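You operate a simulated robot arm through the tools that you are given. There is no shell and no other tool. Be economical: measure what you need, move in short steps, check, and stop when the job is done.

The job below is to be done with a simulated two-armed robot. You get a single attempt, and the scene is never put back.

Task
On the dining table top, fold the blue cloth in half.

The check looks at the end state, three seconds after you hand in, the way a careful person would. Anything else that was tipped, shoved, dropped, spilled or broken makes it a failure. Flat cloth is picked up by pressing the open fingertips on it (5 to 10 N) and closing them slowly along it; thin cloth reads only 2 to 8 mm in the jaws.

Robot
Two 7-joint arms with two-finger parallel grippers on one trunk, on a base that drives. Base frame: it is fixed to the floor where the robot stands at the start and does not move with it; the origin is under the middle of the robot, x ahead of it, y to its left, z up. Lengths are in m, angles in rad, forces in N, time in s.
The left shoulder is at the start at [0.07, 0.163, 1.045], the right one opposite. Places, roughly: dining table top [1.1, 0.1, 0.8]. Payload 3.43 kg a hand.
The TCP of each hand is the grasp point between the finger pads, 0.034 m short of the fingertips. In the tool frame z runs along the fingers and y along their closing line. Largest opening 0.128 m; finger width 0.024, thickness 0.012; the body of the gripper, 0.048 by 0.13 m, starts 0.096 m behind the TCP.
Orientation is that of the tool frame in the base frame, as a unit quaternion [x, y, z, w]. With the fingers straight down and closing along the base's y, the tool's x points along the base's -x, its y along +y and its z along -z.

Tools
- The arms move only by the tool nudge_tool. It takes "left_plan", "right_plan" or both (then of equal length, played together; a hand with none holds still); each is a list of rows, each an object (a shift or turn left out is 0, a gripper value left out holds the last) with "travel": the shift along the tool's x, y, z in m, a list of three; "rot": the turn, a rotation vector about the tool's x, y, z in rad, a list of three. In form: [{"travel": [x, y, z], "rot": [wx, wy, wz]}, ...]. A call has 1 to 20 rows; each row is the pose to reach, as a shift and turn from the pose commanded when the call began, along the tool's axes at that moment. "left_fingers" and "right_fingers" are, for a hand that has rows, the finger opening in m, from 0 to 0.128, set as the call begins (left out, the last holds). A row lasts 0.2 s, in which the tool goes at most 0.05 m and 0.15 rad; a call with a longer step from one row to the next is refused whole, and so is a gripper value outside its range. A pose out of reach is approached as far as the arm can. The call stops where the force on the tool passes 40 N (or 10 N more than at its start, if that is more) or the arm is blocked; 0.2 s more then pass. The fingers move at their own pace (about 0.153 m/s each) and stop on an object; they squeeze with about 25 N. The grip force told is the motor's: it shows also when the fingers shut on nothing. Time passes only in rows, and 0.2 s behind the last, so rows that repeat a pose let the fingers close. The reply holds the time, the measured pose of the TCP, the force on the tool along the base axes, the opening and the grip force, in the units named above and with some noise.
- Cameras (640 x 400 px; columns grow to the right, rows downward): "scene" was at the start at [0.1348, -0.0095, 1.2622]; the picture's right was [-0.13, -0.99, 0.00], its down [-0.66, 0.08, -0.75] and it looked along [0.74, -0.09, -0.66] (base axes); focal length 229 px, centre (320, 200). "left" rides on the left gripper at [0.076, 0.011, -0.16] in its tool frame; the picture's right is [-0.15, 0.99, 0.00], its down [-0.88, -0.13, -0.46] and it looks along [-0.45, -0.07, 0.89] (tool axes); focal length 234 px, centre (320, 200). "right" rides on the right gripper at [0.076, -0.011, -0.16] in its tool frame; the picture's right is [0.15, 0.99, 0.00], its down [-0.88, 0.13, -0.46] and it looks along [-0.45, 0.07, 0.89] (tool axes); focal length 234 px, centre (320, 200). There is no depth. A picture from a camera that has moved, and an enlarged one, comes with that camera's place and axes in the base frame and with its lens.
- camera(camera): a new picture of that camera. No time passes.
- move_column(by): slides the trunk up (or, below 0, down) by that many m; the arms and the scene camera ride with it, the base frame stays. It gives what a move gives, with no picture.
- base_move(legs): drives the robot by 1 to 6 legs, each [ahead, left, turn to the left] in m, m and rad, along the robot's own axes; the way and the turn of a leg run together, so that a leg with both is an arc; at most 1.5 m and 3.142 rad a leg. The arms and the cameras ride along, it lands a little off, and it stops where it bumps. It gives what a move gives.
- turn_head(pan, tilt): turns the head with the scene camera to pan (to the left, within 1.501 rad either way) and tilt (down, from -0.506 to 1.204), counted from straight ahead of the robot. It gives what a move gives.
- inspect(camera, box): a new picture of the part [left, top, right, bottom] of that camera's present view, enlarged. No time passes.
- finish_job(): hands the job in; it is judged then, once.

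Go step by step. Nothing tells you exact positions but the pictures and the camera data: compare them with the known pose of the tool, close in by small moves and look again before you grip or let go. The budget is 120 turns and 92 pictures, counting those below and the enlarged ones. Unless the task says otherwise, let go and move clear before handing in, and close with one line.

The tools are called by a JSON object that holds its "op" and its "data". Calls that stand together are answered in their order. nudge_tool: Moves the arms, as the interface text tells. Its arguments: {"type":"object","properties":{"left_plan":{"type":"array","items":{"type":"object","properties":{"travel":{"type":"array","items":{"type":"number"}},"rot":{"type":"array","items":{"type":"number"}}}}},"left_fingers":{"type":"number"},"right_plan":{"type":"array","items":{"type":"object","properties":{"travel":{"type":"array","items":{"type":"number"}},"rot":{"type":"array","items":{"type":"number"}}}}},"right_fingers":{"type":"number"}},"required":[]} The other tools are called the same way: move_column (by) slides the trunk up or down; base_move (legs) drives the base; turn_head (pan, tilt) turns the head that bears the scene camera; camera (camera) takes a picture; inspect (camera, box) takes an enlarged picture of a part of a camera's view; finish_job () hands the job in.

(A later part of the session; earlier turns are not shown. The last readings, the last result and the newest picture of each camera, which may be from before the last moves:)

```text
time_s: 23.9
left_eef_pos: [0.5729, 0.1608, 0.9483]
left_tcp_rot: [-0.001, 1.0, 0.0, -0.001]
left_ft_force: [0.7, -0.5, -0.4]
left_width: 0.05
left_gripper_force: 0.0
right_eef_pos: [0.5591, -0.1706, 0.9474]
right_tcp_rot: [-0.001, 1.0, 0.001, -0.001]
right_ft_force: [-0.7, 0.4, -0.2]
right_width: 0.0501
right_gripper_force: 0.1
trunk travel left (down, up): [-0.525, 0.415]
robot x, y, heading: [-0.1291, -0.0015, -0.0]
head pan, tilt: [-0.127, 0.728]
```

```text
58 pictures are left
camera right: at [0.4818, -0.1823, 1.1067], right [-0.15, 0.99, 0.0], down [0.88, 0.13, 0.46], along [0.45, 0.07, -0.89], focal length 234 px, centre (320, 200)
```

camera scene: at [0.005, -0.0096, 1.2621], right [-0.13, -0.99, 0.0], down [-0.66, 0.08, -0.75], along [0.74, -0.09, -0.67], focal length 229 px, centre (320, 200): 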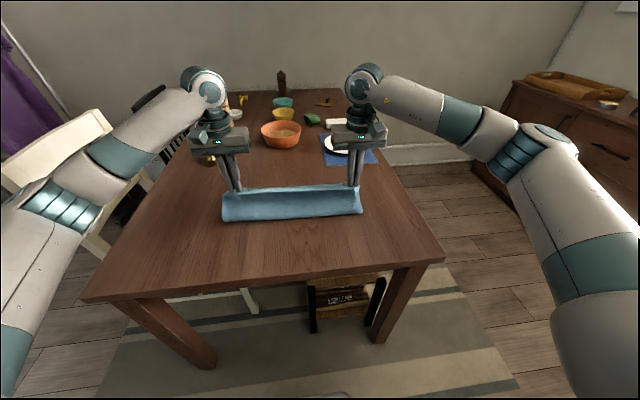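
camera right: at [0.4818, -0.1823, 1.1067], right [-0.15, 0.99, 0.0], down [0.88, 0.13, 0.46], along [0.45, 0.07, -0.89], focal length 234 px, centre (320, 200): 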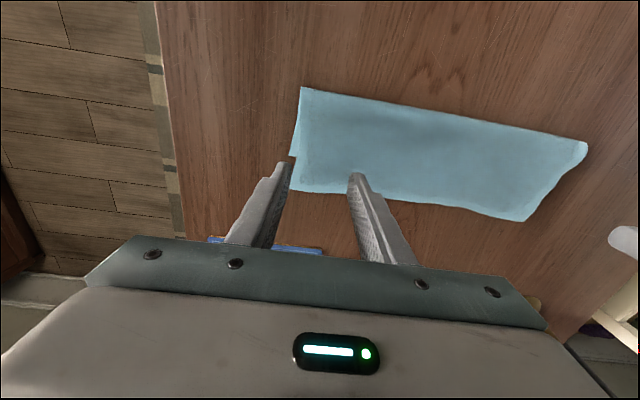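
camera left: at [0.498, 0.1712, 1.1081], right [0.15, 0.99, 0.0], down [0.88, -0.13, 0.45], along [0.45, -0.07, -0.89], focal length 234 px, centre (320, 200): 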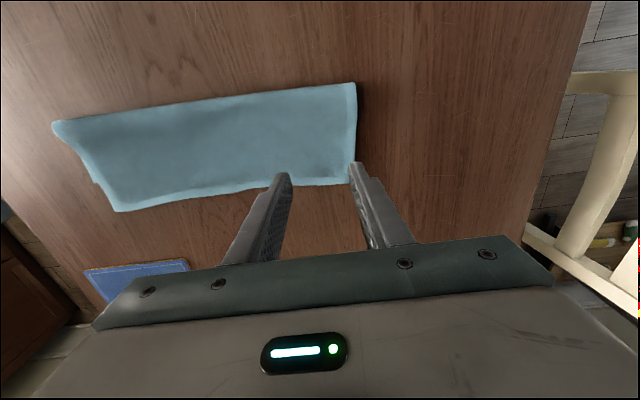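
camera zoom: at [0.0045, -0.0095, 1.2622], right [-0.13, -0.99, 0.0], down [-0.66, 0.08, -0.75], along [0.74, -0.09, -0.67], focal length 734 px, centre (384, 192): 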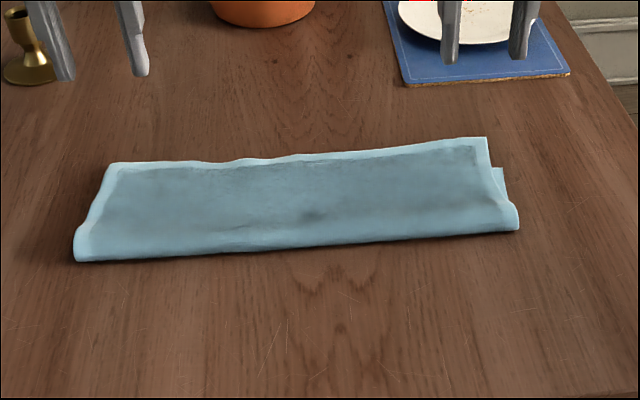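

The cloth fell out flat, but the upper hem overshoots the lower edge: the top is at ≈0.644, against 0.605 (left) and 0.590 (right) below. I'll re-grip the overhanging hem corners, reopen the fold a little and lay the edge down about 4 cm shorter.

{"op": "nudge_tool", "data": {"left_plan": [{"travel": [-0.03, -0.002, 0.03]}, {"travel": [-0.058, -0.004, 0.06]}, {"travel": [-0.058, -0.004, 0.1]}, {"travel": [-0.058, -0.004, 0.135]}, {"travel": [-0.058, -0.004, 0.15]}, {"travel": [-0.058, -0.004, 0.15]}], "right_plan": [{"travel": [-0.035, 0.005, 0.03]}, {"travel": [-0.069, 0.011, 0.06]}, {"travel": [-0.069, 0.011, 0.1]}, {"travel": [-0.069, 0.011, 0.135]}, {"travel": [-0.069, 0.011, 0.149]}, {"travel": [-0.069, 0.011, 0.149]}]}}

{"op": "inspect", "data": {"camera": "left", "box": [200, 100, 440, 250]}}

{"op": "inspect", "data": {"camera": "right", "box": [200, 100, 440, 250]}}

```text
time_s: 25.3
left_eef_pos: [0.6327, 0.1538, 0.7983]
left_tcp_rot: [-0.001, 1.0, 0.001, 0.0]
left_ft_force: [0.9, 0.2, -0.5]
left_width: 0.0501
left_gripper_force: 0.0
right_eef_pos: [0.6286, -0.1603, 0.7989]
right_tcp_rot: [0.0, 1.0, -0.001, 0.0]
right_ft_force: [-0.7, 0.5, -0.4]
right_width: 0.0501
right_gripper_force: 0.0
trunk travel left (down, up): [-0.525, 0.415]
robot x, y, heading: [-0.1323, 0.0027, -0.0]
head pan, tilt: [-0.127, 0.728]
```

```text
2.67 times, centred on (320, 175) of left
camera zoom: at [0.5574, 0.1656, 0.9582], right [0.15, 0.99, 0.0], down [0.88, -0.13, 0.46], along [0.45, -0.07, -0.89], focal length 624 px, centre (320, 267)
```

zoom: 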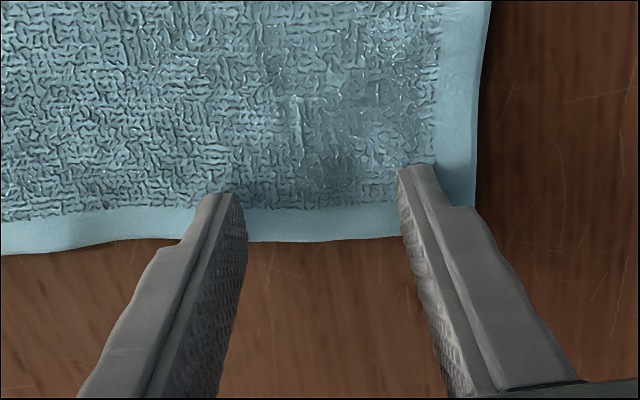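

```text
2.67 times, centred on (320, 175) of right
camera zoom: at [0.5516, -0.1712, 0.9593], right [-0.15, 0.99, 0.0], down [0.88, 0.13, 0.46], along [0.45, 0.07, -0.89], focal length 624 px, centre (320, 267)
```

zoom: 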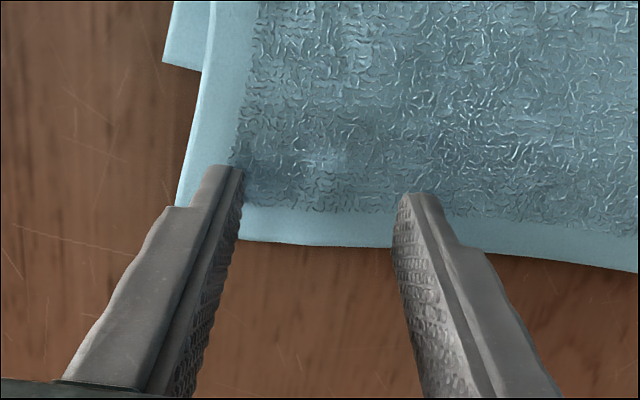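

The hem is at 0.647 (left) and 0.643 (right), and the fingers are placed on it. I'll press down gently.

{"op": "nudge_tool", "data": {"left_plan": [{"travel": [0, 0, 0.004]}, {"travel": [0, 0, 0.008]}, {"travel": [0, 0, 0.0095]}, {"travel": [0, 0, 0.0095]}], "right_plan": [{"travel": [0, 0, 0.004]}, {"travel": [0, 0, 0.008]}, {"travel": [0, 0, 0.0095]}, {"travel": [0, 0, 0.0095]}]}}

```text
time_s: 26.3
left_eef_pos: [0.6335, 0.1552, 0.7893]
left_tcp_rot: [-0.002, 1.0, 0.0, 0.001]
left_ft_force: [0.2, -0.3, 2.4]
left_width: 0.0502
left_gripper_force: 0.1
right_eef_pos: [0.6302, -0.1596, 0.79]
right_tcp_rot: [0.0, 1.0, 0.0, -0.001]
right_ft_force: [-1.1, -1.1, 0.1]
right_width: 0.0503
right_gripper_force: 0.0
trunk travel left (down, up): [-0.525, 0.415]
robot x, y, heading: [-0.133, -0.0007, 0.001]
head pan, tilt: [-0.127, 0.728]
```

{"op": "nudge_tool", "data": {"left_plan": [{"travel": [0, 0, 0.0007]}, {"travel": [0, 0, 0.0015]}, {"travel": [0, 0, 0.0015]}], "right_plan": [{"travel": [0, 0, 0.001]}, {"travel": [0, 0, 0.002]}, {"travel": [0, 0, 0.002]}]}}

```text
time_s: 27.1
left_eef_pos: [0.6327, 0.1548, 0.7868]
left_tcp_rot: [0.0, 1.0, -0.001, 0.0]
left_ft_force: [1.0, 1.3, 5.0]
left_width: 0.0502
left_gripper_force: 0.0
right_eef_pos: [0.6303, -0.1592, 0.7881]
right_tcp_rot: [0.0, 1.0, 0.0, 0.0]
right_ft_force: [-0.3, -0.2, 1.0]
right_width: 0.0502
right_gripper_force: 0.1
trunk travel left (down, up): [-0.525, 0.415]
robot x, y, heading: [-0.1292, 0.0004, -0.002]
head pan, tilt: [-0.127, 0.728]
```

{"op": "nudge_tool", "data": {"left_plan": [{"travel": [0, 0, 0.0005]}, {"travel": [0, 0, 0.0008]}], "right_plan": [{"travel": [0, 0, 0.001]}, {"travel": [0, 0, 0.0018]}]}}

{"op": "nudge_tool", "data": {"left_plan": [{"travel": [0, 0, 0]}], "right_plan": [{"travel": [0, 0, 0]}]}}

```text
time_s: 27.7
left_eef_pos: [0.632, 0.1562, 0.7876]
left_tcp_rot: [-0.001, 1.0, -0.001, 0.002]
left_ft_force: [2.7, -0.5, 9.0]
left_width: 0.05
left_gripper_force: 0.1
right_eef_pos: [0.6293, -0.1593, 0.7878]
right_tcp_rot: [0.0, 1.0, 0.0, 0.001]
right_ft_force: [0.2, -0.5, 5.1]
right_width: 0.0501
right_gripper_force: 0.0
trunk travel left (down, up): [-0.525, 0.415]
robot x, y, heading: [-0.132, -0.0006, 0.001]
head pan, tilt: [-0.127, 0.728]
```

```text
time_s: 28.1
left_eef_pos: [0.6326, 0.1548, 0.7874]
left_tcp_rot: [-0.001, 1.0, -0.001, 0.001]
left_ft_force: [3.6, -0.5, 9.4]
left_width: 0.0497
left_gripper_force: 0.2
right_eef_pos: [0.6296, -0.1604, 0.7872]
right_tcp_rot: [0.0, 1.0, 0.0, 0.001]
right_ft_force: [1.3, -1.2, 6.3]
right_width: 0.0501
right_gripper_force: 0.1
trunk travel left (down, up): [-0.525, 0.415]
robot x, y, heading: [-0.1324, -0.0001, -0.003]
head pan, tilt: [-0.127, 0.728]
```

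Pressing forces are good (9 N and 6 N), so I'll close in steps.

{"op": "nudge_tool", "data": {"left_plan": [{"travel": [0, 0, 0]}, {"travel": [0, 0, 0]}], "right_plan": [{"travel": [0, 0, 0.0006]}, {"travel": [0, 0, 0.0006]}], "left_fingers": 0.042, "right_fingers": 0.042}}

{"op": "nudge_tool", "data": {"left_plan": [{"travel": [0, 0, 0]}, {"travel": [0, 0, 0]}], "right_plan": [{"travel": [0, 0, 0]}, {"travel": [0, 0, 0]}], "left_fingers": 0.034, "right_fingers": 0.034}}

{"op": "nudge_tool", "data": {"left_plan": [{"travel": [0, 0, 0]}, {"travel": [0, 0, 0]}], "right_plan": [{"travel": [0, 0, 0]}, {"travel": [0, 0, 0]}], "left_fingers": 0.026, "right_fingers": 0.026}}

{"op": "nudge_tool", "data": {"left_plan": [{"travel": [0, 0, 0]}, {"travel": [0, 0, 0]}], "right_plan": [{"travel": [0, 0, 0]}, {"travel": [0, 0, 0]}], "left_fingers": 0.018, "right_fingers": 0.018}}

{"op": "nudge_tool", "data": {"left_plan": [{"travel": [0, 0, 0]}, {"travel": [0, 0, 0]}], "right_plan": [{"travel": [0, 0, 0]}, {"travel": [0, 0, 0]}], "left_fingers": 0.01, "right_fingers": 0.01}}

{"op": "nudge_tool", "data": {"left_plan": [{"travel": [0, 0, 0]}, {"travel": [0, 0, 0]}, {"travel": [0, 0, 0]}], "right_plan": [{"travel": [0, 0, 0]}, {"travel": [0, 0, 0]}, {"travel": [0, 0, 0]}], "left_fingers": 0.0, "right_fingers": 0.0}}

{"op": "inspect", "data": {"camera": "left", "box": [200, 100, 440, 250]}}

{"op": "inspect", "data": {"camera": "right", "box": [200, 100, 440, 250]}}

```text
time_s: 28.7
left_eef_pos: [0.6324, 0.1546, 0.7878]
left_tcp_rot: [-0.002, 1.0, 0.0, 0.001]
left_ft_force: [0.4, -2.6, 8.7]
left_width: 0.0408
left_gripper_force: 0.0
right_eef_pos: [0.629, -0.1593, 0.788]
right_tcp_rot: [0.001, 1.0, 0.0, 0.001]
right_ft_force: [-1.7, 1.3, 6.4]
right_width: 0.0416
right_gripper_force: 0.1
trunk travel left (down, up): [-0.525, 0.415]
robot x, y, heading: [-0.1272, 0.0041, 0.004]
head pan, tilt: [-0.127, 0.728]
```

```text
time_s: 29.3
left_eef_pos: [0.6317, 0.155, 0.7868]
left_tcp_rot: [-0.001, 1.0, 0.0, 0.001]
left_ft_force: [-1.3, -1.7, 9.8]
left_width: 0.0334
left_gripper_force: 0.1
right_eef_pos: [0.6293, -0.1586, 0.7873]
right_tcp_rot: [0.001, 1.0, 0.0, 0.0]
right_ft_force: [1.5, 2.0, 6.9]
right_width: 0.0338
right_gripper_force: 0.1
trunk travel left (down, up): [-0.525, 0.415]
robot x, y, heading: [-0.1315, -0.0003, -0.002]
head pan, tilt: [-0.127, 0.728]
```

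```text
time_s: 29.9
left_eef_pos: [0.6323, 0.1553, 0.7888]
left_tcp_rot: [0.0, 1.0, -0.001, 0.001]
left_ft_force: [0.1, -1.1, 9.4]
left_width: 0.025
left_gripper_force: 0.1
right_eef_pos: [0.6285, -0.1599, 0.7873]
right_tcp_rot: [0.0, 1.0, 0.0, 0.001]
right_ft_force: [-0.9, 1.4, 6.7]
right_width: 0.0253
right_gripper_force: 0.0
trunk travel left (down, up): [-0.525, 0.415]
robot x, y, heading: [-0.1318, -0.0021, 0.002]
head pan, tilt: [-0.127, 0.728]
```

```text
time_s: 30.5
left_eef_pos: [0.6307, 0.1545, 0.7882]
left_tcp_rot: [-0.001, 1.0, 0.0, 0.001]
left_ft_force: [0.2, -2.3, 8.9]
left_width: 0.0176
left_gripper_force: 0.1
right_eef_pos: [0.6294, -0.1579, 0.7866]
right_tcp_rot: [0.0, 1.0, 0.0, 0.0]
right_ft_force: [-0.3, 2.2, 6.9]
right_width: 0.0182
right_gripper_force: 0.0
trunk travel left (down, up): [-0.525, 0.415]
robot x, y, heading: [-0.1306, 0.0029, 0.003]
head pan, tilt: [-0.127, 0.728]
```

```text
time_s: 31.1
left_eef_pos: [0.6313, 0.155, 0.7878]
left_tcp_rot: [0.0, 1.0, 0.0, 0.001]
left_ft_force: [-0.3, -3.5, 8.4]
left_width: 0.0119
left_gripper_force: 1.9
right_eef_pos: [0.6302, -0.1587, 0.7873]
right_tcp_rot: [-0.001, 1.0, 0.001, 0.002]
right_ft_force: [0.4, 4.3, 6.9]
right_width: 0.0122
right_gripper_force: 1.6
trunk travel left (down, up): [-0.525, 0.415]
robot x, y, heading: [-0.1319, 0.0, 0.003]
head pan, tilt: [-0.127, 0.728]
```

```text
time_s: 31.9
left_eef_pos: [0.632, 0.1543, 0.7872]
left_tcp_rot: [0.0, 1.0, -0.001, 0.0]
left_ft_force: [0.1, -11.4, 8.0]
left_width: 0.0049
left_gripper_force: 24.8
right_eef_pos: [0.6299, -0.1578, 0.7875]
right_tcp_rot: [-0.001, 1.0, 0.001, 0.002]
right_ft_force: [0.0, 12.2, 7.0]
right_width: 0.0046
right_gripper_force: 25.0
trunk travel left (down, up): [-0.525, 0.415]
robot x, y, heading: [-0.1291, 0.0011, 0.001]
head pan, tilt: [-0.127, 0.728]
```

```text
2.67 times, centred on (320, 175) of left
camera zoom: at [0.5562, 0.1656, 0.9476], right [0.15, 0.99, 0.0], down [0.88, -0.13, 0.46], along [0.45, -0.07, -0.89], focal length 624 px, centre (320, 267)
```

zoom: 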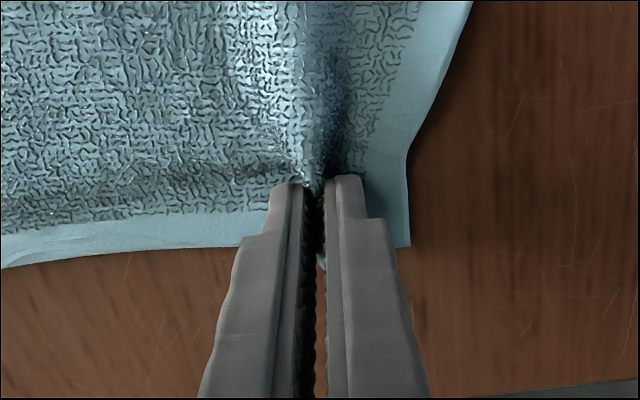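

```text
2.67 times, centred on (320, 175) of right
camera zoom: at [0.5523, -0.1705, 0.9469], right [-0.15, 0.99, 0.0], down [0.88, 0.13, 0.46], along [0.45, 0.07, -0.89], focal length 624 px, centre (320, 267)
```

zoom: 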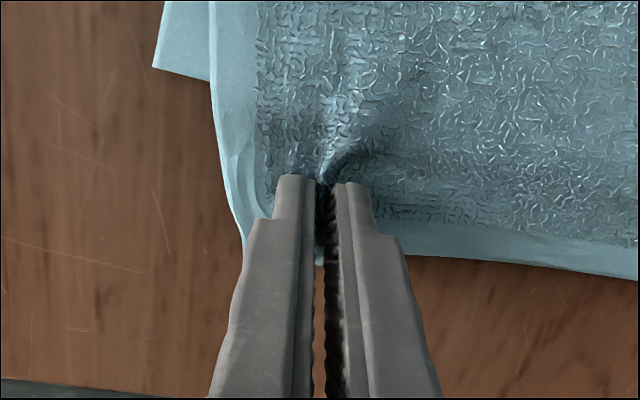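

Both hem corners are gripped (≈5 mm). I'll lift up and back to reopen the fold, then look.

{"op": "nudge_tool", "data": {"left_plan": [{"travel": [0.005, 0, -0.015]}, {"travel": [0.01, 0, -0.03]}, {"travel": [0.02, 0, -0.047]}, {"travel": [0.035, 0, -0.064]}, {"travel": [0.055, 0, -0.08]}, {"travel": [0.08, 0, -0.093]}, {"travel": [0.105, 0, -0.1]}, {"travel": [0.13, 0, -0.1]}, {"travel": [0.155, 0, -0.095]}, {"travel": [0.18, 0, -0.085]}, {"travel": [0.18, 0, -0.085]}, {"travel": [0.18, 0, -0.085]}], "right_plan": [{"travel": [0.005, 0, -0.015]}, {"travel": [0.012, 0, -0.03]}, {"travel": [0.023, 0, -0.047]}, {"travel": [0.04, 0, -0.064]}, {"travel": [0.062, 0, -0.08]}, {"travel": [0.09, 0, -0.093]}, {"travel": [0.115, 0, -0.1]}, {"travel": [0.141, 0, -0.1]}, {"travel": [0.166, 0, -0.095]}, {"travel": [0.191, 0, -0.085]}, {"travel": [0.191, 0, -0.085]}, {"travel": [0.191, 0, -0.085]}]}}

{"op": "camera", "data": {"camera": "scene"}}

{"op": "camera", "data": {"camera": "left"}}

{"op": "camera", "data": {"camera": "right"}}

```text
time_s: 34.5
left_eef_pos: [0.4531, 0.1542, 0.8705]
left_tcp_rot: [0.0, 1.0, 0.0, -0.001]
left_ft_force: [-2.3, -14.0, -0.7]
left_width: 0.0049
left_gripper_force: 25.0
right_eef_pos: [0.438, -0.1591, 0.8711]
right_tcp_rot: [0.0, 1.0, 0.0, 0.0]
right_ft_force: [-0.5, 12.6, -0.7]
right_width: 0.0046
right_gripper_force: 25.5
trunk travel left (down, up): [-0.525, 0.415]
robot x, y, heading: [-0.1295, -0.0003, -0.002]
head pan, tilt: [-0.127, 0.728]
```

```text
53 pictures are left
camera scene: at [0.0041, -0.0096, 1.2622], right [-0.13, -0.99, 0.0], down [-0.66, 0.08, -0.75], along [0.74, -0.09, -0.66], focal length 229 px, centre (320, 200)
```

scene: 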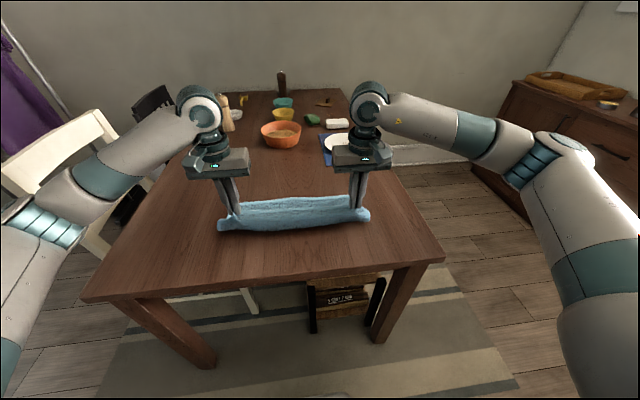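

```text
52 pictures are left
camera left: at [0.3785, 0.1658, 1.0305], right [0.15, 0.99, 0.0], down [0.88, -0.13, 0.46], along [0.45, -0.07, -0.89], focal length 234 px, centre (320, 200)
```

left: 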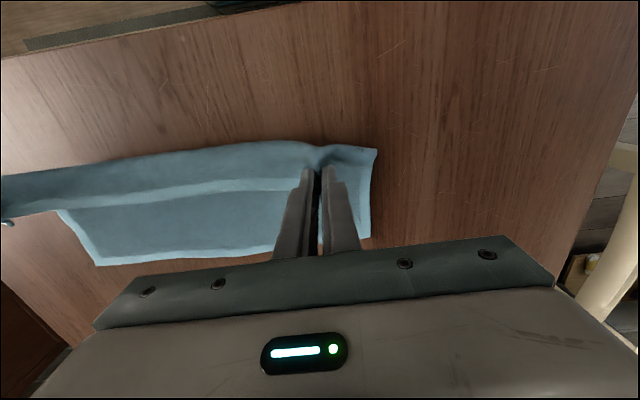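

```text
51 pictures are left
camera right: at [0.3614, -0.1724, 1.03], right [-0.15, 0.99, 0.0], down [0.88, 0.13, 0.46], along [0.45, 0.07, -0.89], focal length 234 px, centre (320, 200)
```

right: 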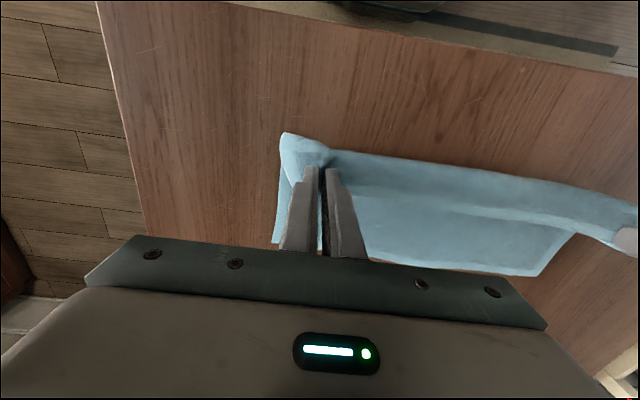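

The fold now feeds back toward the robot, and the lower layer slid slightly (far corners ≈0.578 and 0.574). I'll take that as the new target and move forward in a tight arc to just above it.

{"op": "nudge_tool", "data": {"left_plan": [{"travel": [-0.01, 0, -0.003]}, {"travel": [-0.02, 0, -0.005]}, {"travel": [-0.033, 0, -0.003]}, {"travel": [-0.045, 0, 0]}, {"travel": [-0.058, 0, 0.007]}, {"travel": [-0.07, 0, 0.015]}, {"travel": [-0.081, 0, 0.025]}, {"travel": [-0.09, 0, 0.035]}, {"travel": [-0.099, 0, 0.046]}, {"travel": [-0.105, 0, 0.055]}, {"travel": [-0.105, 0, 0.055]}, {"travel": [-0.105, 0, 0.055]}], "right_plan": [{"travel": [-0.012, 0, -0.003]}, {"travel": [-0.024, 0, -0.005]}, {"travel": [-0.038, 0, -0.003]}, {"travel": [-0.052, 0, 0]}, {"travel": [-0.066, 0, 0.007]}, {"travel": [-0.08, 0, 0.015]}, {"travel": [-0.091, 0, 0.025]}, {"travel": [-0.101, 0, 0.035]}, {"travel": [-0.11, 0, 0.046]}, {"travel": [-0.116, 0, 0.055]}, {"travel": [-0.116, 0, 0.055]}, {"travel": [-0.116, 0, 0.055]}]}}

{"op": "inspect", "data": {"camera": "scene", "box": [200, 140, 400, 265]}}

{"op": "camera", "data": {"camera": "left"}}

{"op": "camera", "data": {"camera": "right"}}

```text
time_s: 37.1
left_eef_pos: [0.5578, 0.1552, 0.816]
left_tcp_rot: [0.0, 1.0, -0.001, 0.001]
left_ft_force: [0.1, -11.8, -1.3]
left_width: 0.0045
left_gripper_force: 25.4
right_eef_pos: [0.5551, -0.1606, 0.8161]
right_tcp_rot: [0.0, 1.0, 0.0, 0.001]
right_ft_force: [0.3, 12.5, 0.1]
right_width: 0.0043
right_gripper_force: 24.8
trunk travel left (down, up): [-0.525, 0.415]
robot x, y, heading: [-0.1295, -0.0017, -0.002]
head pan, tilt: [-0.127, 0.728]
```

```text
3.20 times, centred on (300, 202) of scene
camera zoom: at [0.0044, -0.0095, 1.2622], right [-0.13, -0.99, 0.0], down [-0.66, 0.08, -0.75], along [0.74, -0.09, -0.66], focal length 734 px, centre (384, 192)
```

zoom: 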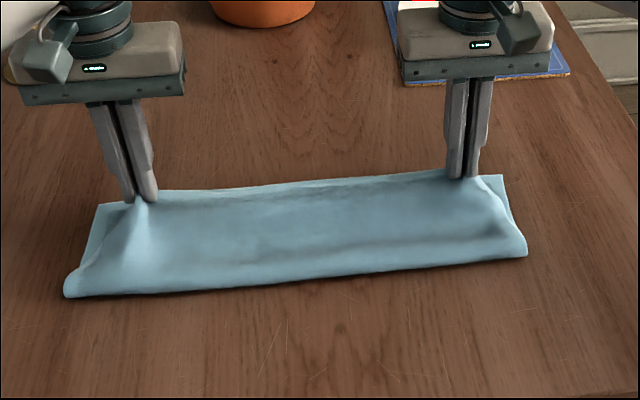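

```text
49 pictures are left
camera left: at [0.4824, 0.1664, 0.9769], right [0.15, 0.99, 0.0], down [0.88, -0.13, 0.46], along [0.45, -0.07, -0.89], focal length 234 px, centre (320, 200)
```

left: 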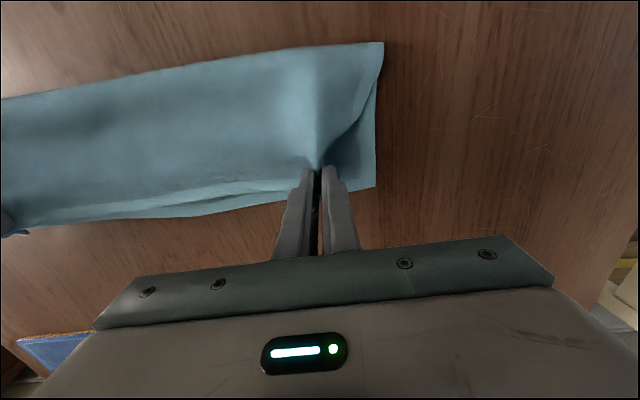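

```text
48 pictures are left
camera right: at [0.4788, -0.1714, 0.9752], right [-0.15, 0.99, 0.0], down [0.88, 0.13, 0.46], along [0.45, 0.07, -0.89], focal length 234 px, centre (320, 200)
```

right: 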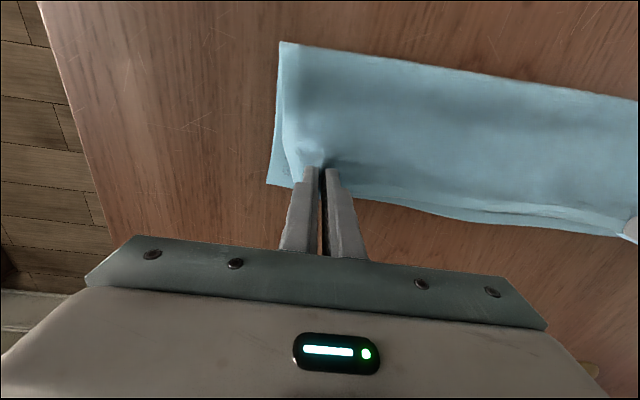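

The alignment is nearly right, with the lower corners at 0.584 and 0.579. I'll lower the hem to 0.569 and 0.565 (pinch point) and release gently.

{"op": "nudge_tool", "data": {"left_plan": [{"travel": [-0.005, 0, 0.008]}, {"travel": [-0.009, 0, 0.015]}, {"travel": [-0.011, 0, 0.021]}, {"travel": [-0.011, 0, 0.021]}], "right_plan": [{"travel": [-0.005, 0, 0.008]}, {"travel": [-0.009, 0, 0.015]}, {"travel": [-0.011, 0, 0.021]}, {"travel": [-0.011, 0, 0.021]}]}}

{"op": "nudge_tool", "data": {"left_plan": [{"travel": [0, 0, 0]}, {"travel": [0, 0, 0]}, {"travel": [0, 0, 0]}], "right_plan": [{"travel": [0, 0, 0]}, {"travel": [0, 0, 0]}, {"travel": [0, 0, 0]}], "left_fingers": 0.06, "right_fingers": 0.06}}

{"op": "nudge_tool", "data": {"left_plan": [{"travel": [0, 0, -0.03]}, {"travel": [0, 0, -0.07]}, {"travel": [0, 0, -0.11]}, {"travel": [0, 0, -0.15]}, {"travel": [0, 0, -0.15]}, {"travel": [0, 0, -0.15]}], "right_plan": [{"travel": [0, 0, -0.03]}, {"travel": [0, 0, -0.07]}, {"travel": [0, 0, -0.11]}, {"travel": [0, 0, -0.15]}, {"travel": [0, 0, -0.15]}, {"travel": [0, 0, -0.15]}]}}

{"op": "inspect", "data": {"camera": "scene", "box": [200, 140, 400, 265]}}

{"op": "camera", "data": {"camera": "left"}}

{"op": "camera", "data": {"camera": "right"}}

```text
time_s: 38.1
left_eef_pos: [0.5703, 0.1556, 0.7959]
left_tcp_rot: [-0.001, 1.0, 0.0, 0.0]
left_ft_force: [-0.3, -12.0, 1.2]
left_width: 0.005
left_gripper_force: 24.6
right_eef_pos: [0.5658, -0.16, 0.7938]
right_tcp_rot: [0.0, 1.0, 0.001, 0.0]
right_ft_force: [-0.1, 11.8, 1.2]
right_width: 0.0047
right_gripper_force: 25.0
trunk travel left (down, up): [-0.525, 0.415]
robot x, y, heading: [-0.1313, -0.0005, 0.004]
head pan, tilt: [-0.127, 0.728]
```

```text
time_s: 38.9
left_eef_pos: [0.5698, 0.1548, 0.7957]
left_tcp_rot: [-0.001, 1.0, 0.001, 0.0]
left_ft_force: [0.1, 0.3, -0.1]
left_width: 0.0602
left_gripper_force: 0.0
right_eef_pos: [0.5659, -0.1598, 0.7946]
right_tcp_rot: [0.0, 1.0, 0.001, 0.001]
right_ft_force: [0.6, -0.4, 0.6]
right_width: 0.06
right_gripper_force: 0.0
trunk travel left (down, up): [-0.525, 0.415]
robot x, y, heading: [-0.1345, 0.0026, -0.002]
head pan, tilt: [-0.127, 0.728]
```

```text
time_s: 40.3
left_eef_pos: [0.5694, 0.153, 0.947]
left_tcp_rot: [-0.001, 1.0, 0.0, 0.0]
left_ft_force: [-1.0, -0.4, -0.2]
left_width: 0.0601
left_gripper_force: 0.0
right_eef_pos: [0.5647, -0.1594, 0.9443]
right_tcp_rot: [0.0, 1.0, -0.001, 0.001]
right_ft_force: [0.1, 0.0, 0.2]
right_width: 0.0598
right_gripper_force: 0.0
trunk travel left (down, up): [-0.525, 0.415]
robot x, y, heading: [-0.1303, -0.0024, 0.003]
head pan, tilt: [-0.127, 0.728]
```

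```text
3.20 times, centred on (300, 202) of scene
camera zoom: at [0.0036, -0.0095, 1.2623], right [-0.13, -0.99, 0.0], down [-0.66, 0.08, -0.75], along [0.74, -0.09, -0.66], focal length 734 px, centre (384, 192)
```

zoom: 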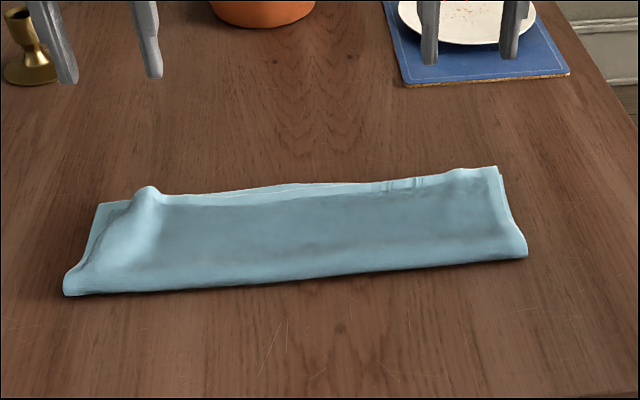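

```text
46 pictures are left
camera left: at [0.495, 0.1643, 1.1068], right [0.14, 0.99, 0.0], down [0.88, -0.13, 0.46], along [0.45, -0.07, -0.89], focal length 234 px, centre (320, 200)
```

left: 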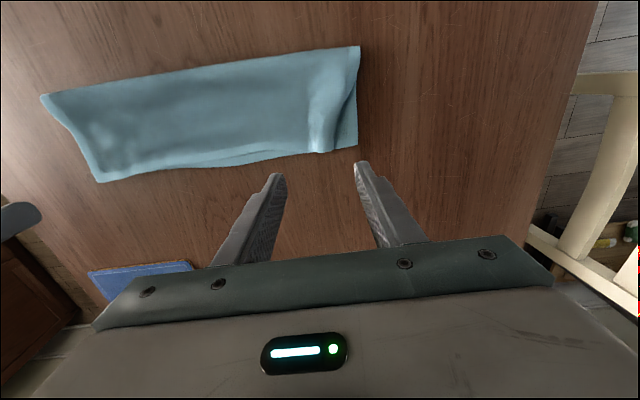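

```text
45 pictures are left
camera right: at [0.4875, -0.1704, 1.1043], right [-0.15, 0.99, 0.0], down [0.88, 0.13, 0.46], along [0.45, 0.07, -0.89], focal length 234 px, centre (320, 200)
```

right: 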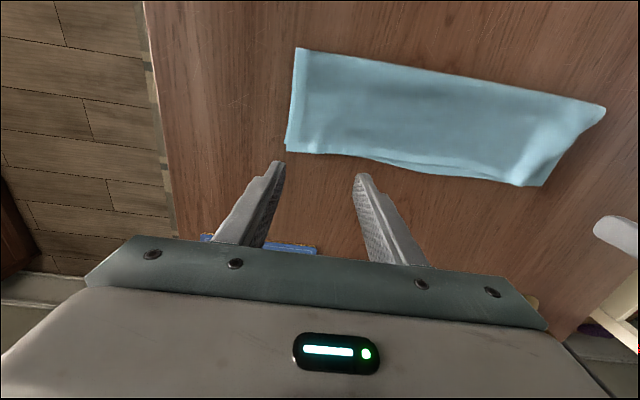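

The edges are aligned now; a wrinkle is left at the upper-layer left corner. I'll zoom in on it.

{"op": "inspect", "data": {"camera": "left", "box": [220, 20, 400, 180]}}

{"op": "inspect", "data": {"camera": "right", "box": [440, 60, 640, 220]}}

```text
2.50 times, centred on (310, 100) of left
camera zoom: at [0.495, 0.1643, 1.1068], right [0.14, 0.99, 0.0], down [0.88, -0.13, 0.46], along [0.45, -0.07, -0.89], focal length 585 px, centre (345, 450)
```

zoom: 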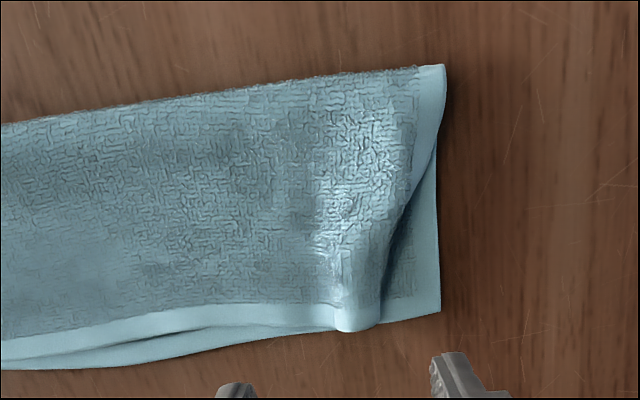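

```text
2.50 times, centred on (540, 140) of right
camera zoom: at [0.4875, -0.1704, 1.1043], right [-0.15, 0.99, 0.0], down [0.88, 0.13, 0.46], along [0.45, 0.07, -0.89], focal length 585 px, centre (-230, 350)
```

zoom: 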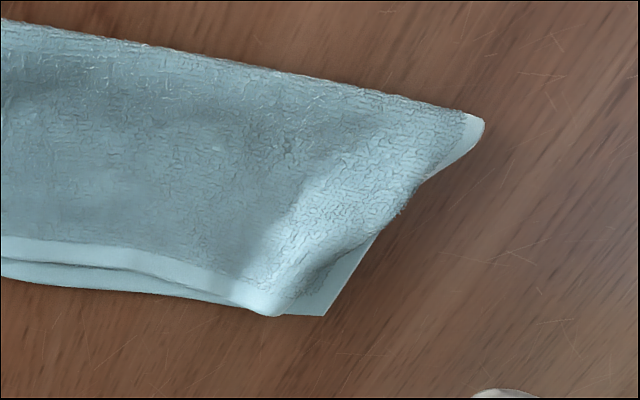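

The upper left corner is tucked under its wrinkle; everything else is good. I'll pinch that ridge again, lift it a few centimetres so the corner drops out, and release it from there.

{"op": "nudge_tool", "data": {"left_plan": [{"travel": [0, 0.002, 0.04]}, {"travel": [0, 0.002, 0.08]}, {"travel": [0, 0.002, 0.12]}, {"travel": [0, 0.002, 0.14]}, {"travel": [0, 0.002, 0.153]}, {"travel": [0, 0.002, 0.153]}], "left_fingers": 0.05}}

{"op": "nudge_tool", "data": {"left_plan": [{"travel": [0, 0, 0]}, {"travel": [0, 0, 0]}], "left_fingers": 0.03}}

{"op": "nudge_tool", "data": {"left_plan": [{"travel": [0, 0, 0]}, {"travel": [0, 0, 0]}, {"travel": [0, 0, 0]}, {"travel": [0, 0, 0]}], "left_fingers": 0.0}}

{"op": "inspect", "data": {"camera": "left", "box": [200, 100, 440, 250]}}

```text
time_s: 41.7
left_eef_pos: [0.5685, 0.1574, 0.7925]
left_tcp_rot: [-0.001, 1.0, 0.0, 0.0]
left_ft_force: [1.2, 0.7, 1.1]
left_width: 0.0505
left_gripper_force: 0.0
right_eef_pos: [0.5651, -0.1586, 0.9446]
right_tcp_rot: [0.0, 1.0, 0.0, -0.001]
right_ft_force: [0.4, 0.0, 0.4]
right_width: 0.0601
right_gripper_force: 0.0
trunk travel left (down, up): [-0.525, 0.415]
robot x, y, heading: [-0.1274, -0.0012, -0.003]
head pan, tilt: [-0.127, 0.728]
```

```text
time_s: 42.3
left_eef_pos: [0.5691, 0.1576, 0.7919]
left_tcp_rot: [-0.001, 1.0, 0.0, 0.0]
left_ft_force: [-0.1, -0.4, 0.4]
left_width: 0.0302
left_gripper_force: 0.1
right_eef_pos: [0.5643, -0.1577, 0.9443]
right_tcp_rot: [0.0, 1.0, 0.0, 0.0]
right_ft_force: [-0.4, -0.2, -0.4]
right_width: 0.0599
right_gripper_force: 0.1
trunk travel left (down, up): [-0.525, 0.415]
robot x, y, heading: [-0.1324, 0.0007, 0.003]
head pan, tilt: [-0.127, 0.728]
```

```text
time_s: 43.3
left_eef_pos: [0.5678, 0.1575, 0.7917]
left_tcp_rot: [-0.001, 1.0, 0.001, 0.0]
left_ft_force: [-0.8, -0.2, 0.6]
left_width: 0.0058
left_gripper_force: 25.2
right_eef_pos: [0.5647, -0.1584, 0.944]
right_tcp_rot: [-0.001, 1.0, 0.001, -0.001]
right_ft_force: [-0.7, -0.8, 0.4]
right_width: 0.0602
right_gripper_force: 0.1
trunk travel left (down, up): [-0.525, 0.415]
robot x, y, heading: [-0.1303, 0.001, 0.003]
head pan, tilt: [-0.127, 0.728]
```

```text
2.67 times, centred on (320, 175) of left
camera zoom: at [0.4937, 0.1684, 0.953], right [0.15, 0.99, 0.0], down [0.88, -0.13, 0.46], along [0.45, -0.07, -0.89], focal length 624 px, centre (320, 267)
```

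zoom: 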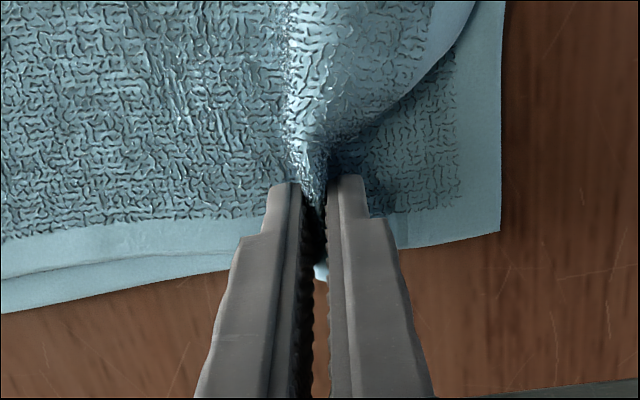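

The ridge is gripped (6 mm). I'll lift it and shift it slightly outward.

{"op": "nudge_tool", "data": {"left_plan": [{"travel": [0.002, 0.003, -0.015]}, {"travel": [0.006, 0.006, -0.03]}, {"travel": [0.012, 0.01, -0.045]}, {"travel": [0.018, 0.014, -0.06]}, {"travel": [0.018, 0.018, -0.06]}, {"travel": [0.018, 0.018, -0.06]}]}}

{"op": "inspect", "data": {"camera": "left", "box": [160, 60, 440, 250]}}

{"op": "inspect", "data": {"camera": "scene", "box": [200, 140, 400, 265]}}

```text
time_s: 44.7
left_eef_pos: [0.5493, 0.1748, 0.8521]
left_tcp_rot: [0.0, 1.0, 0.001, 0.0]
left_ft_force: [0.1, -0.3, 0.3]
left_width: 0.0062
left_gripper_force: 25.0
right_eef_pos: [0.5643, -0.1592, 0.9436]
right_tcp_rot: [0.0, 1.0, 0.0, 0.0]
right_ft_force: [-0.1, 0.0, 0.0]
right_width: 0.0602
right_gripper_force: 0.1
trunk travel left (down, up): [-0.525, 0.415]
robot x, y, heading: [-0.1335, -0.0024, 0.002]
head pan, tilt: [-0.127, 0.728]
```

```text
2.11 times, centred on (300, 155) of left
camera zoom: at [0.4751, 0.1851, 1.0125], right [0.15, 0.99, 0.0], down [0.88, -0.13, 0.46], along [0.45, -0.07, -0.89], focal length 493 px, centre (362, 295)
```

zoom: 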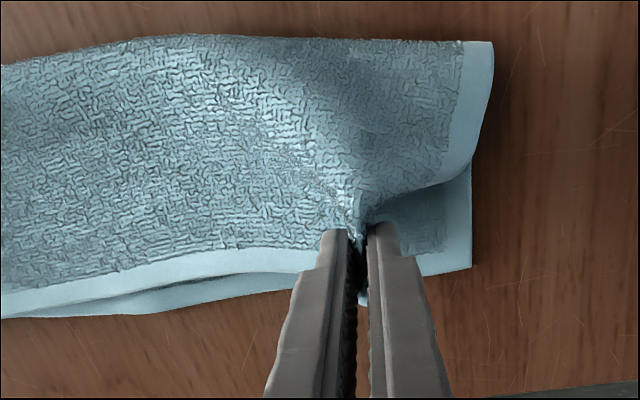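

```text
3.20 times, centred on (300, 202) of scene
camera zoom: at [0.0041, -0.0097, 1.2622], right [-0.13, -0.99, 0.0], down [-0.66, 0.08, -0.75], along [0.74, -0.09, -0.66], focal length 734 px, centre (384, 192)
```

zoom: 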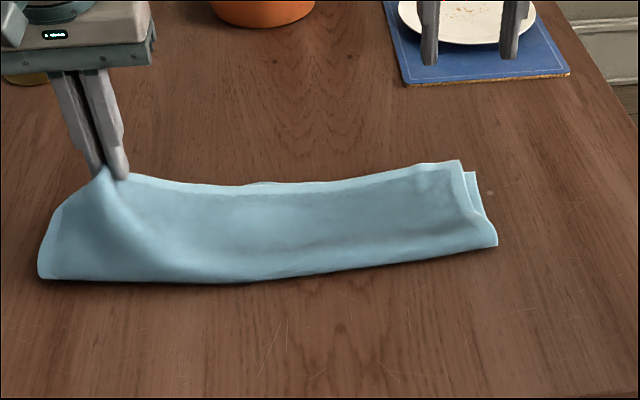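

The lift pulled the top layer slightly left. I'll raise it a bit more to free the corner, move back right, then release from a small height.

{"op": "nudge_tool", "data": {"left_plan": [{"travel": [0.01, -0.005, -0.02]}, {"travel": [0.015, -0.012, -0.035]}, {"travel": [0.015, -0.016, -0.035]}, {"travel": [0.015, -0.016, -0.035]}, {"travel": [0.005, -0.016, -0.02]}, {"travel": [-0.005, -0.016, -0.005]}, {"travel": [-0.01, -0.016, 0.005]}, {"travel": [-0.01, -0.016, 0.01]}, {"travel": [-0.01, -0.016, 0.01]}]}}

{"op": "camera", "data": {"camera": "right"}}

{"op": "inspect", "data": {"camera": "scene", "box": [200, 140, 400, 265]}}

```text
time_s: 46.7
left_eef_pos: [0.5636, 0.1591, 0.8419]
left_tcp_rot: [-0.001, 1.0, 0.0, 0.0]
left_ft_force: [0.1, 0.4, -0.1]
left_width: 0.0061
left_gripper_force: 25.6
right_eef_pos: [0.565, -0.1599, 0.9441]
right_tcp_rot: [0.0, 1.0, -0.001, 0.0]
right_ft_force: [0.0, -0.2, 0.4]
right_width: 0.06
right_gripper_force: 0.1
trunk travel left (down, up): [-0.525, 0.415]
robot x, y, heading: [-0.1323, 0.0007, -0.001]
head pan, tilt: [-0.127, 0.728]
```

```text
39 pictures are left
camera right: at [0.488, -0.1704, 1.1037], right [-0.15, 0.99, 0.0], down [0.88, 0.13, 0.46], along [0.45, 0.07, -0.89], focal length 234 px, centre (320, 200)
```

right: 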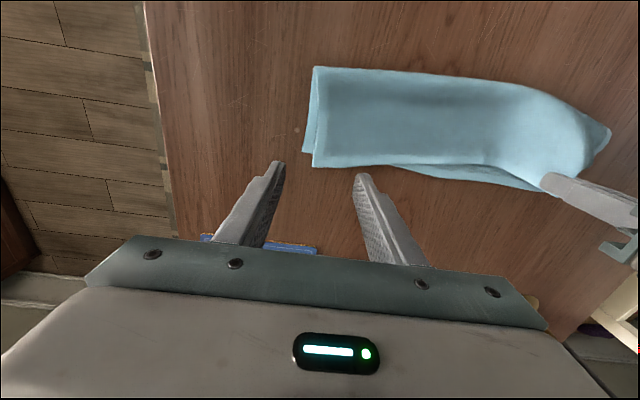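

```text
3.20 times, centred on (300, 202) of scene
camera zoom: at [0.0042, -0.0096, 1.2622], right [-0.13, -0.99, 0.0], down [-0.66, 0.08, -0.75], along [0.74, -0.09, -0.66], focal length 734 px, centre (384, 192)
```

zoom: 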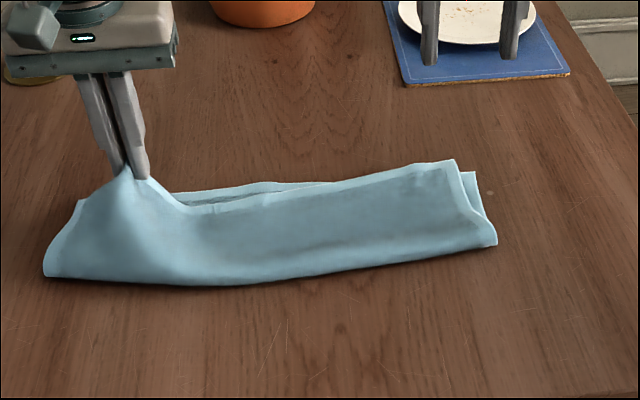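

The cloth as a whole slid about 2 cm left, which is harmless. I'll release here and let it drop.

{"op": "nudge_tool", "data": {"left_plan": [{"travel": [0, 0, 0]}, {"travel": [0, 0, 0]}, {"travel": [0, 0, 0]}, {"travel": [0, 0, -0.03]}, {"travel": [0, 0, -0.07]}, {"travel": [0, 0, -0.11]}, {"travel": [0, 0, -0.11]}, {"travel": [0, 0, -0.11]}], "left_fingers": 0.06}}

{"op": "camera", "data": {"camera": "left"}}

{"op": "camera", "data": {"camera": "right"}}

{"op": "inspect", "data": {"camera": "scene", "box": [200, 140, 400, 265]}}

```text
time_s: 48.5
left_eef_pos: [0.5609, 0.1602, 0.9529]
left_tcp_rot: [0.0, 1.0, 0.001, 0.0]
left_ft_force: [0.2, -0.2, -0.1]
left_width: 0.06
left_gripper_force: 0.0
right_eef_pos: [0.5645, -0.159, 0.9436]
right_tcp_rot: [0.0, 1.0, 0.0, -0.001]
right_ft_force: [0.0, -0.8, 0.5]
right_width: 0.0599
right_gripper_force: 0.2
trunk travel left (down, up): [-0.525, 0.415]
robot x, y, heading: [-0.1302, 0.0015, 0.0]
head pan, tilt: [-0.127, 0.728]
```

```text
37 pictures are left
camera left: at [0.4852, 0.1707, 1.1134], right [0.15, 0.99, 0.0], down [0.88, -0.13, 0.46], along [0.45, -0.07, -0.89], focal length 234 px, centre (320, 200)
```

left: 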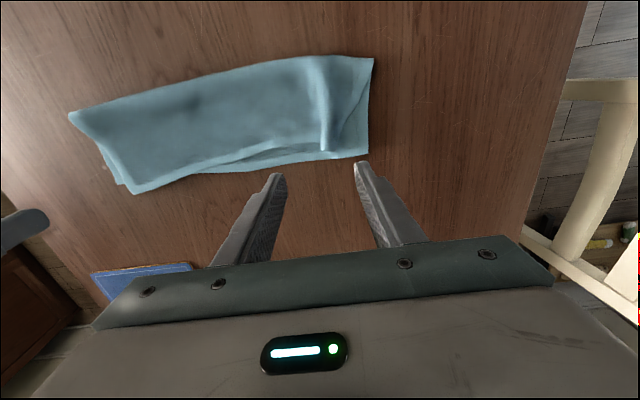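

```text
36 pictures are left
camera right: at [0.4877, -0.1705, 1.1039], right [-0.15, 0.99, 0.0], down [0.88, 0.13, 0.46], along [0.45, 0.07, -0.89], focal length 234 px, centre (320, 200)
```

right: 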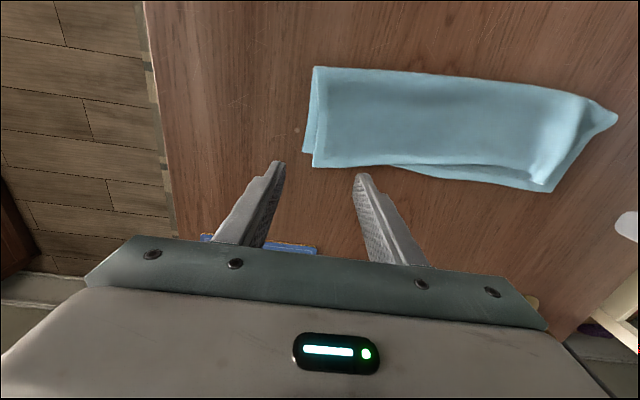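

```text
3.20 times, centred on (300, 202) of scene
camera zoom: at [0.0039, -0.0097, 1.2622], right [-0.13, -0.99, 0.0], down [-0.66, 0.08, -0.75], along [0.74, -0.09, -0.66], focal length 734 px, centre (384, 192)
```

zoom: 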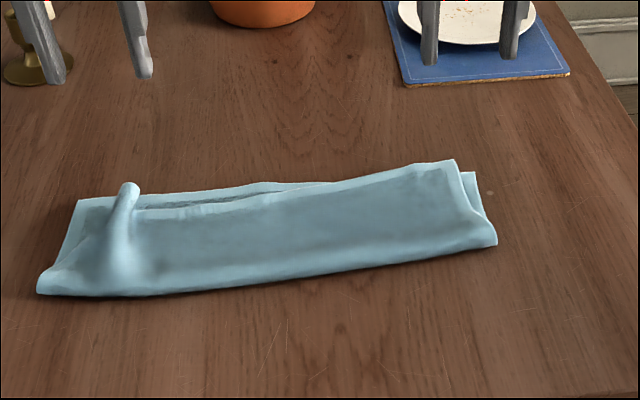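

{"op": "inspect", "data": {"camera": "left", "box": [220, 30, 400, 190]}}

{"op": "inspect", "data": {"camera": "right", "box": [440, 60, 640, 220]}}

```text
2.50 times, centred on (310, 110) of left
camera zoom: at [0.4852, 0.1707, 1.1134], right [0.15, 0.99, 0.0], down [0.88, -0.13, 0.46], along [0.45, -0.07, -0.89], focal length 585 px, centre (345, 425)
```

zoom: 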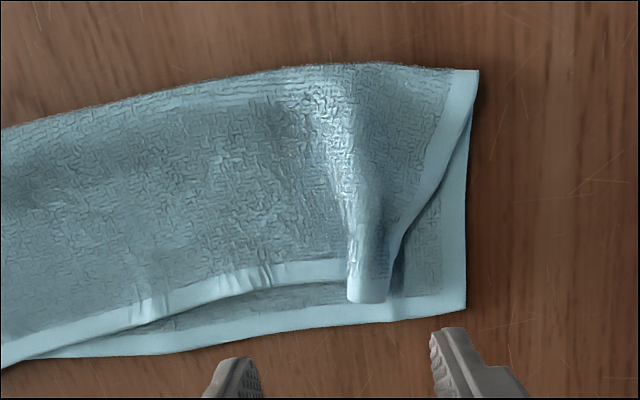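

```text
2.50 times, centred on (540, 140) of right
camera zoom: at [0.4877, -0.1705, 1.1039], right [-0.15, 0.99, 0.0], down [0.88, 0.13, 0.46], along [0.45, 0.07, -0.89], focal length 585 px, centre (-230, 350)
```

zoom: 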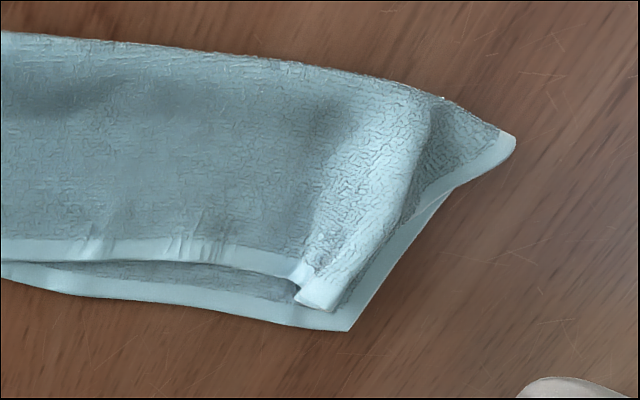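

The upper-left corner is still tucked under the ridge. I'll grip the ridge, lift it, tilt the hand so the fingertips point outward (+y) and the hanging corner swings out, then lay it down on the lower corner (≈0.595, 0.228).

{"op": "nudge_tool", "data": {"left_plan": [{"travel": [0.003, 0.008, 0.04]}, {"travel": [0.003, 0.008, 0.08]}, {"travel": [0.003, 0.008, 0.12]}, {"travel": [0.003, 0.008, 0.14]}, {"travel": [0.003, 0.008, 0.155]}, {"travel": [0.003, 0.008, 0.155]}], "left_fingers": 0.05}}

{"op": "nudge_tool", "data": {"left_plan": [{"travel": [0, 0, 0]}, {"travel": [0, 0, 0]}, {"travel": [0, 0, 0]}, {"travel": [0, 0, 0]}], "left_fingers": 0.0}}

{"op": "inspect", "data": {"camera": "left", "box": [200, 100, 440, 250]}}

```text
time_s: 49.9
left_eef_pos: [0.5579, 0.1674, 0.7977]
left_tcp_rot: [-0.001, 1.0, 0.0, 0.0]
left_ft_force: [-0.2, 0.3, 0.4]
left_width: 0.0502
left_gripper_force: 0.0
right_eef_pos: [0.5645, -0.158, 0.9445]
right_tcp_rot: [-0.001, 1.0, 0.0, 0.0]
right_ft_force: [0.4, 0.7, -0.8]
right_width: 0.06
right_gripper_force: 0.1
trunk travel left (down, up): [-0.525, 0.415]
robot x, y, heading: [-0.1287, -0.0027, -0.002]
head pan, tilt: [-0.127, 0.728]
```

```text
time_s: 50.9
left_eef_pos: [0.5586, 0.167, 0.797]
left_tcp_rot: [-0.001, 1.0, 0.001, 0.0]
left_ft_force: [-0.3, 0.0, -0.4]
left_width: 0.0055
left_gripper_force: 25.1
right_eef_pos: [0.5643, -0.1585, 0.9438]
right_tcp_rot: [0.001, 1.0, 0.0, 0.0]
right_ft_force: [0.2, -0.5, 0.3]
right_width: 0.0605
right_gripper_force: 0.1
trunk travel left (down, up): [-0.525, 0.415]
robot x, y, heading: [-0.1295, -0.0007, -0.003]
head pan, tilt: [-0.127, 0.728]
```

```text
2.67 times, centred on (320, 175) of left
camera zoom: at [0.4833, 0.1778, 0.9573], right [0.15, 0.99, 0.0], down [0.88, -0.13, 0.46], along [0.45, -0.07, -0.89], focal length 624 px, centre (320, 267)
```

zoom: 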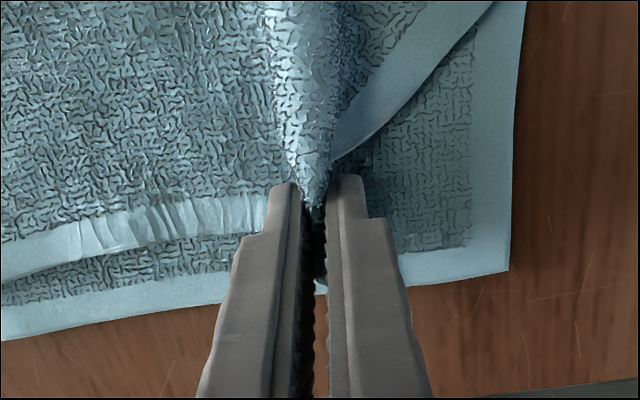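

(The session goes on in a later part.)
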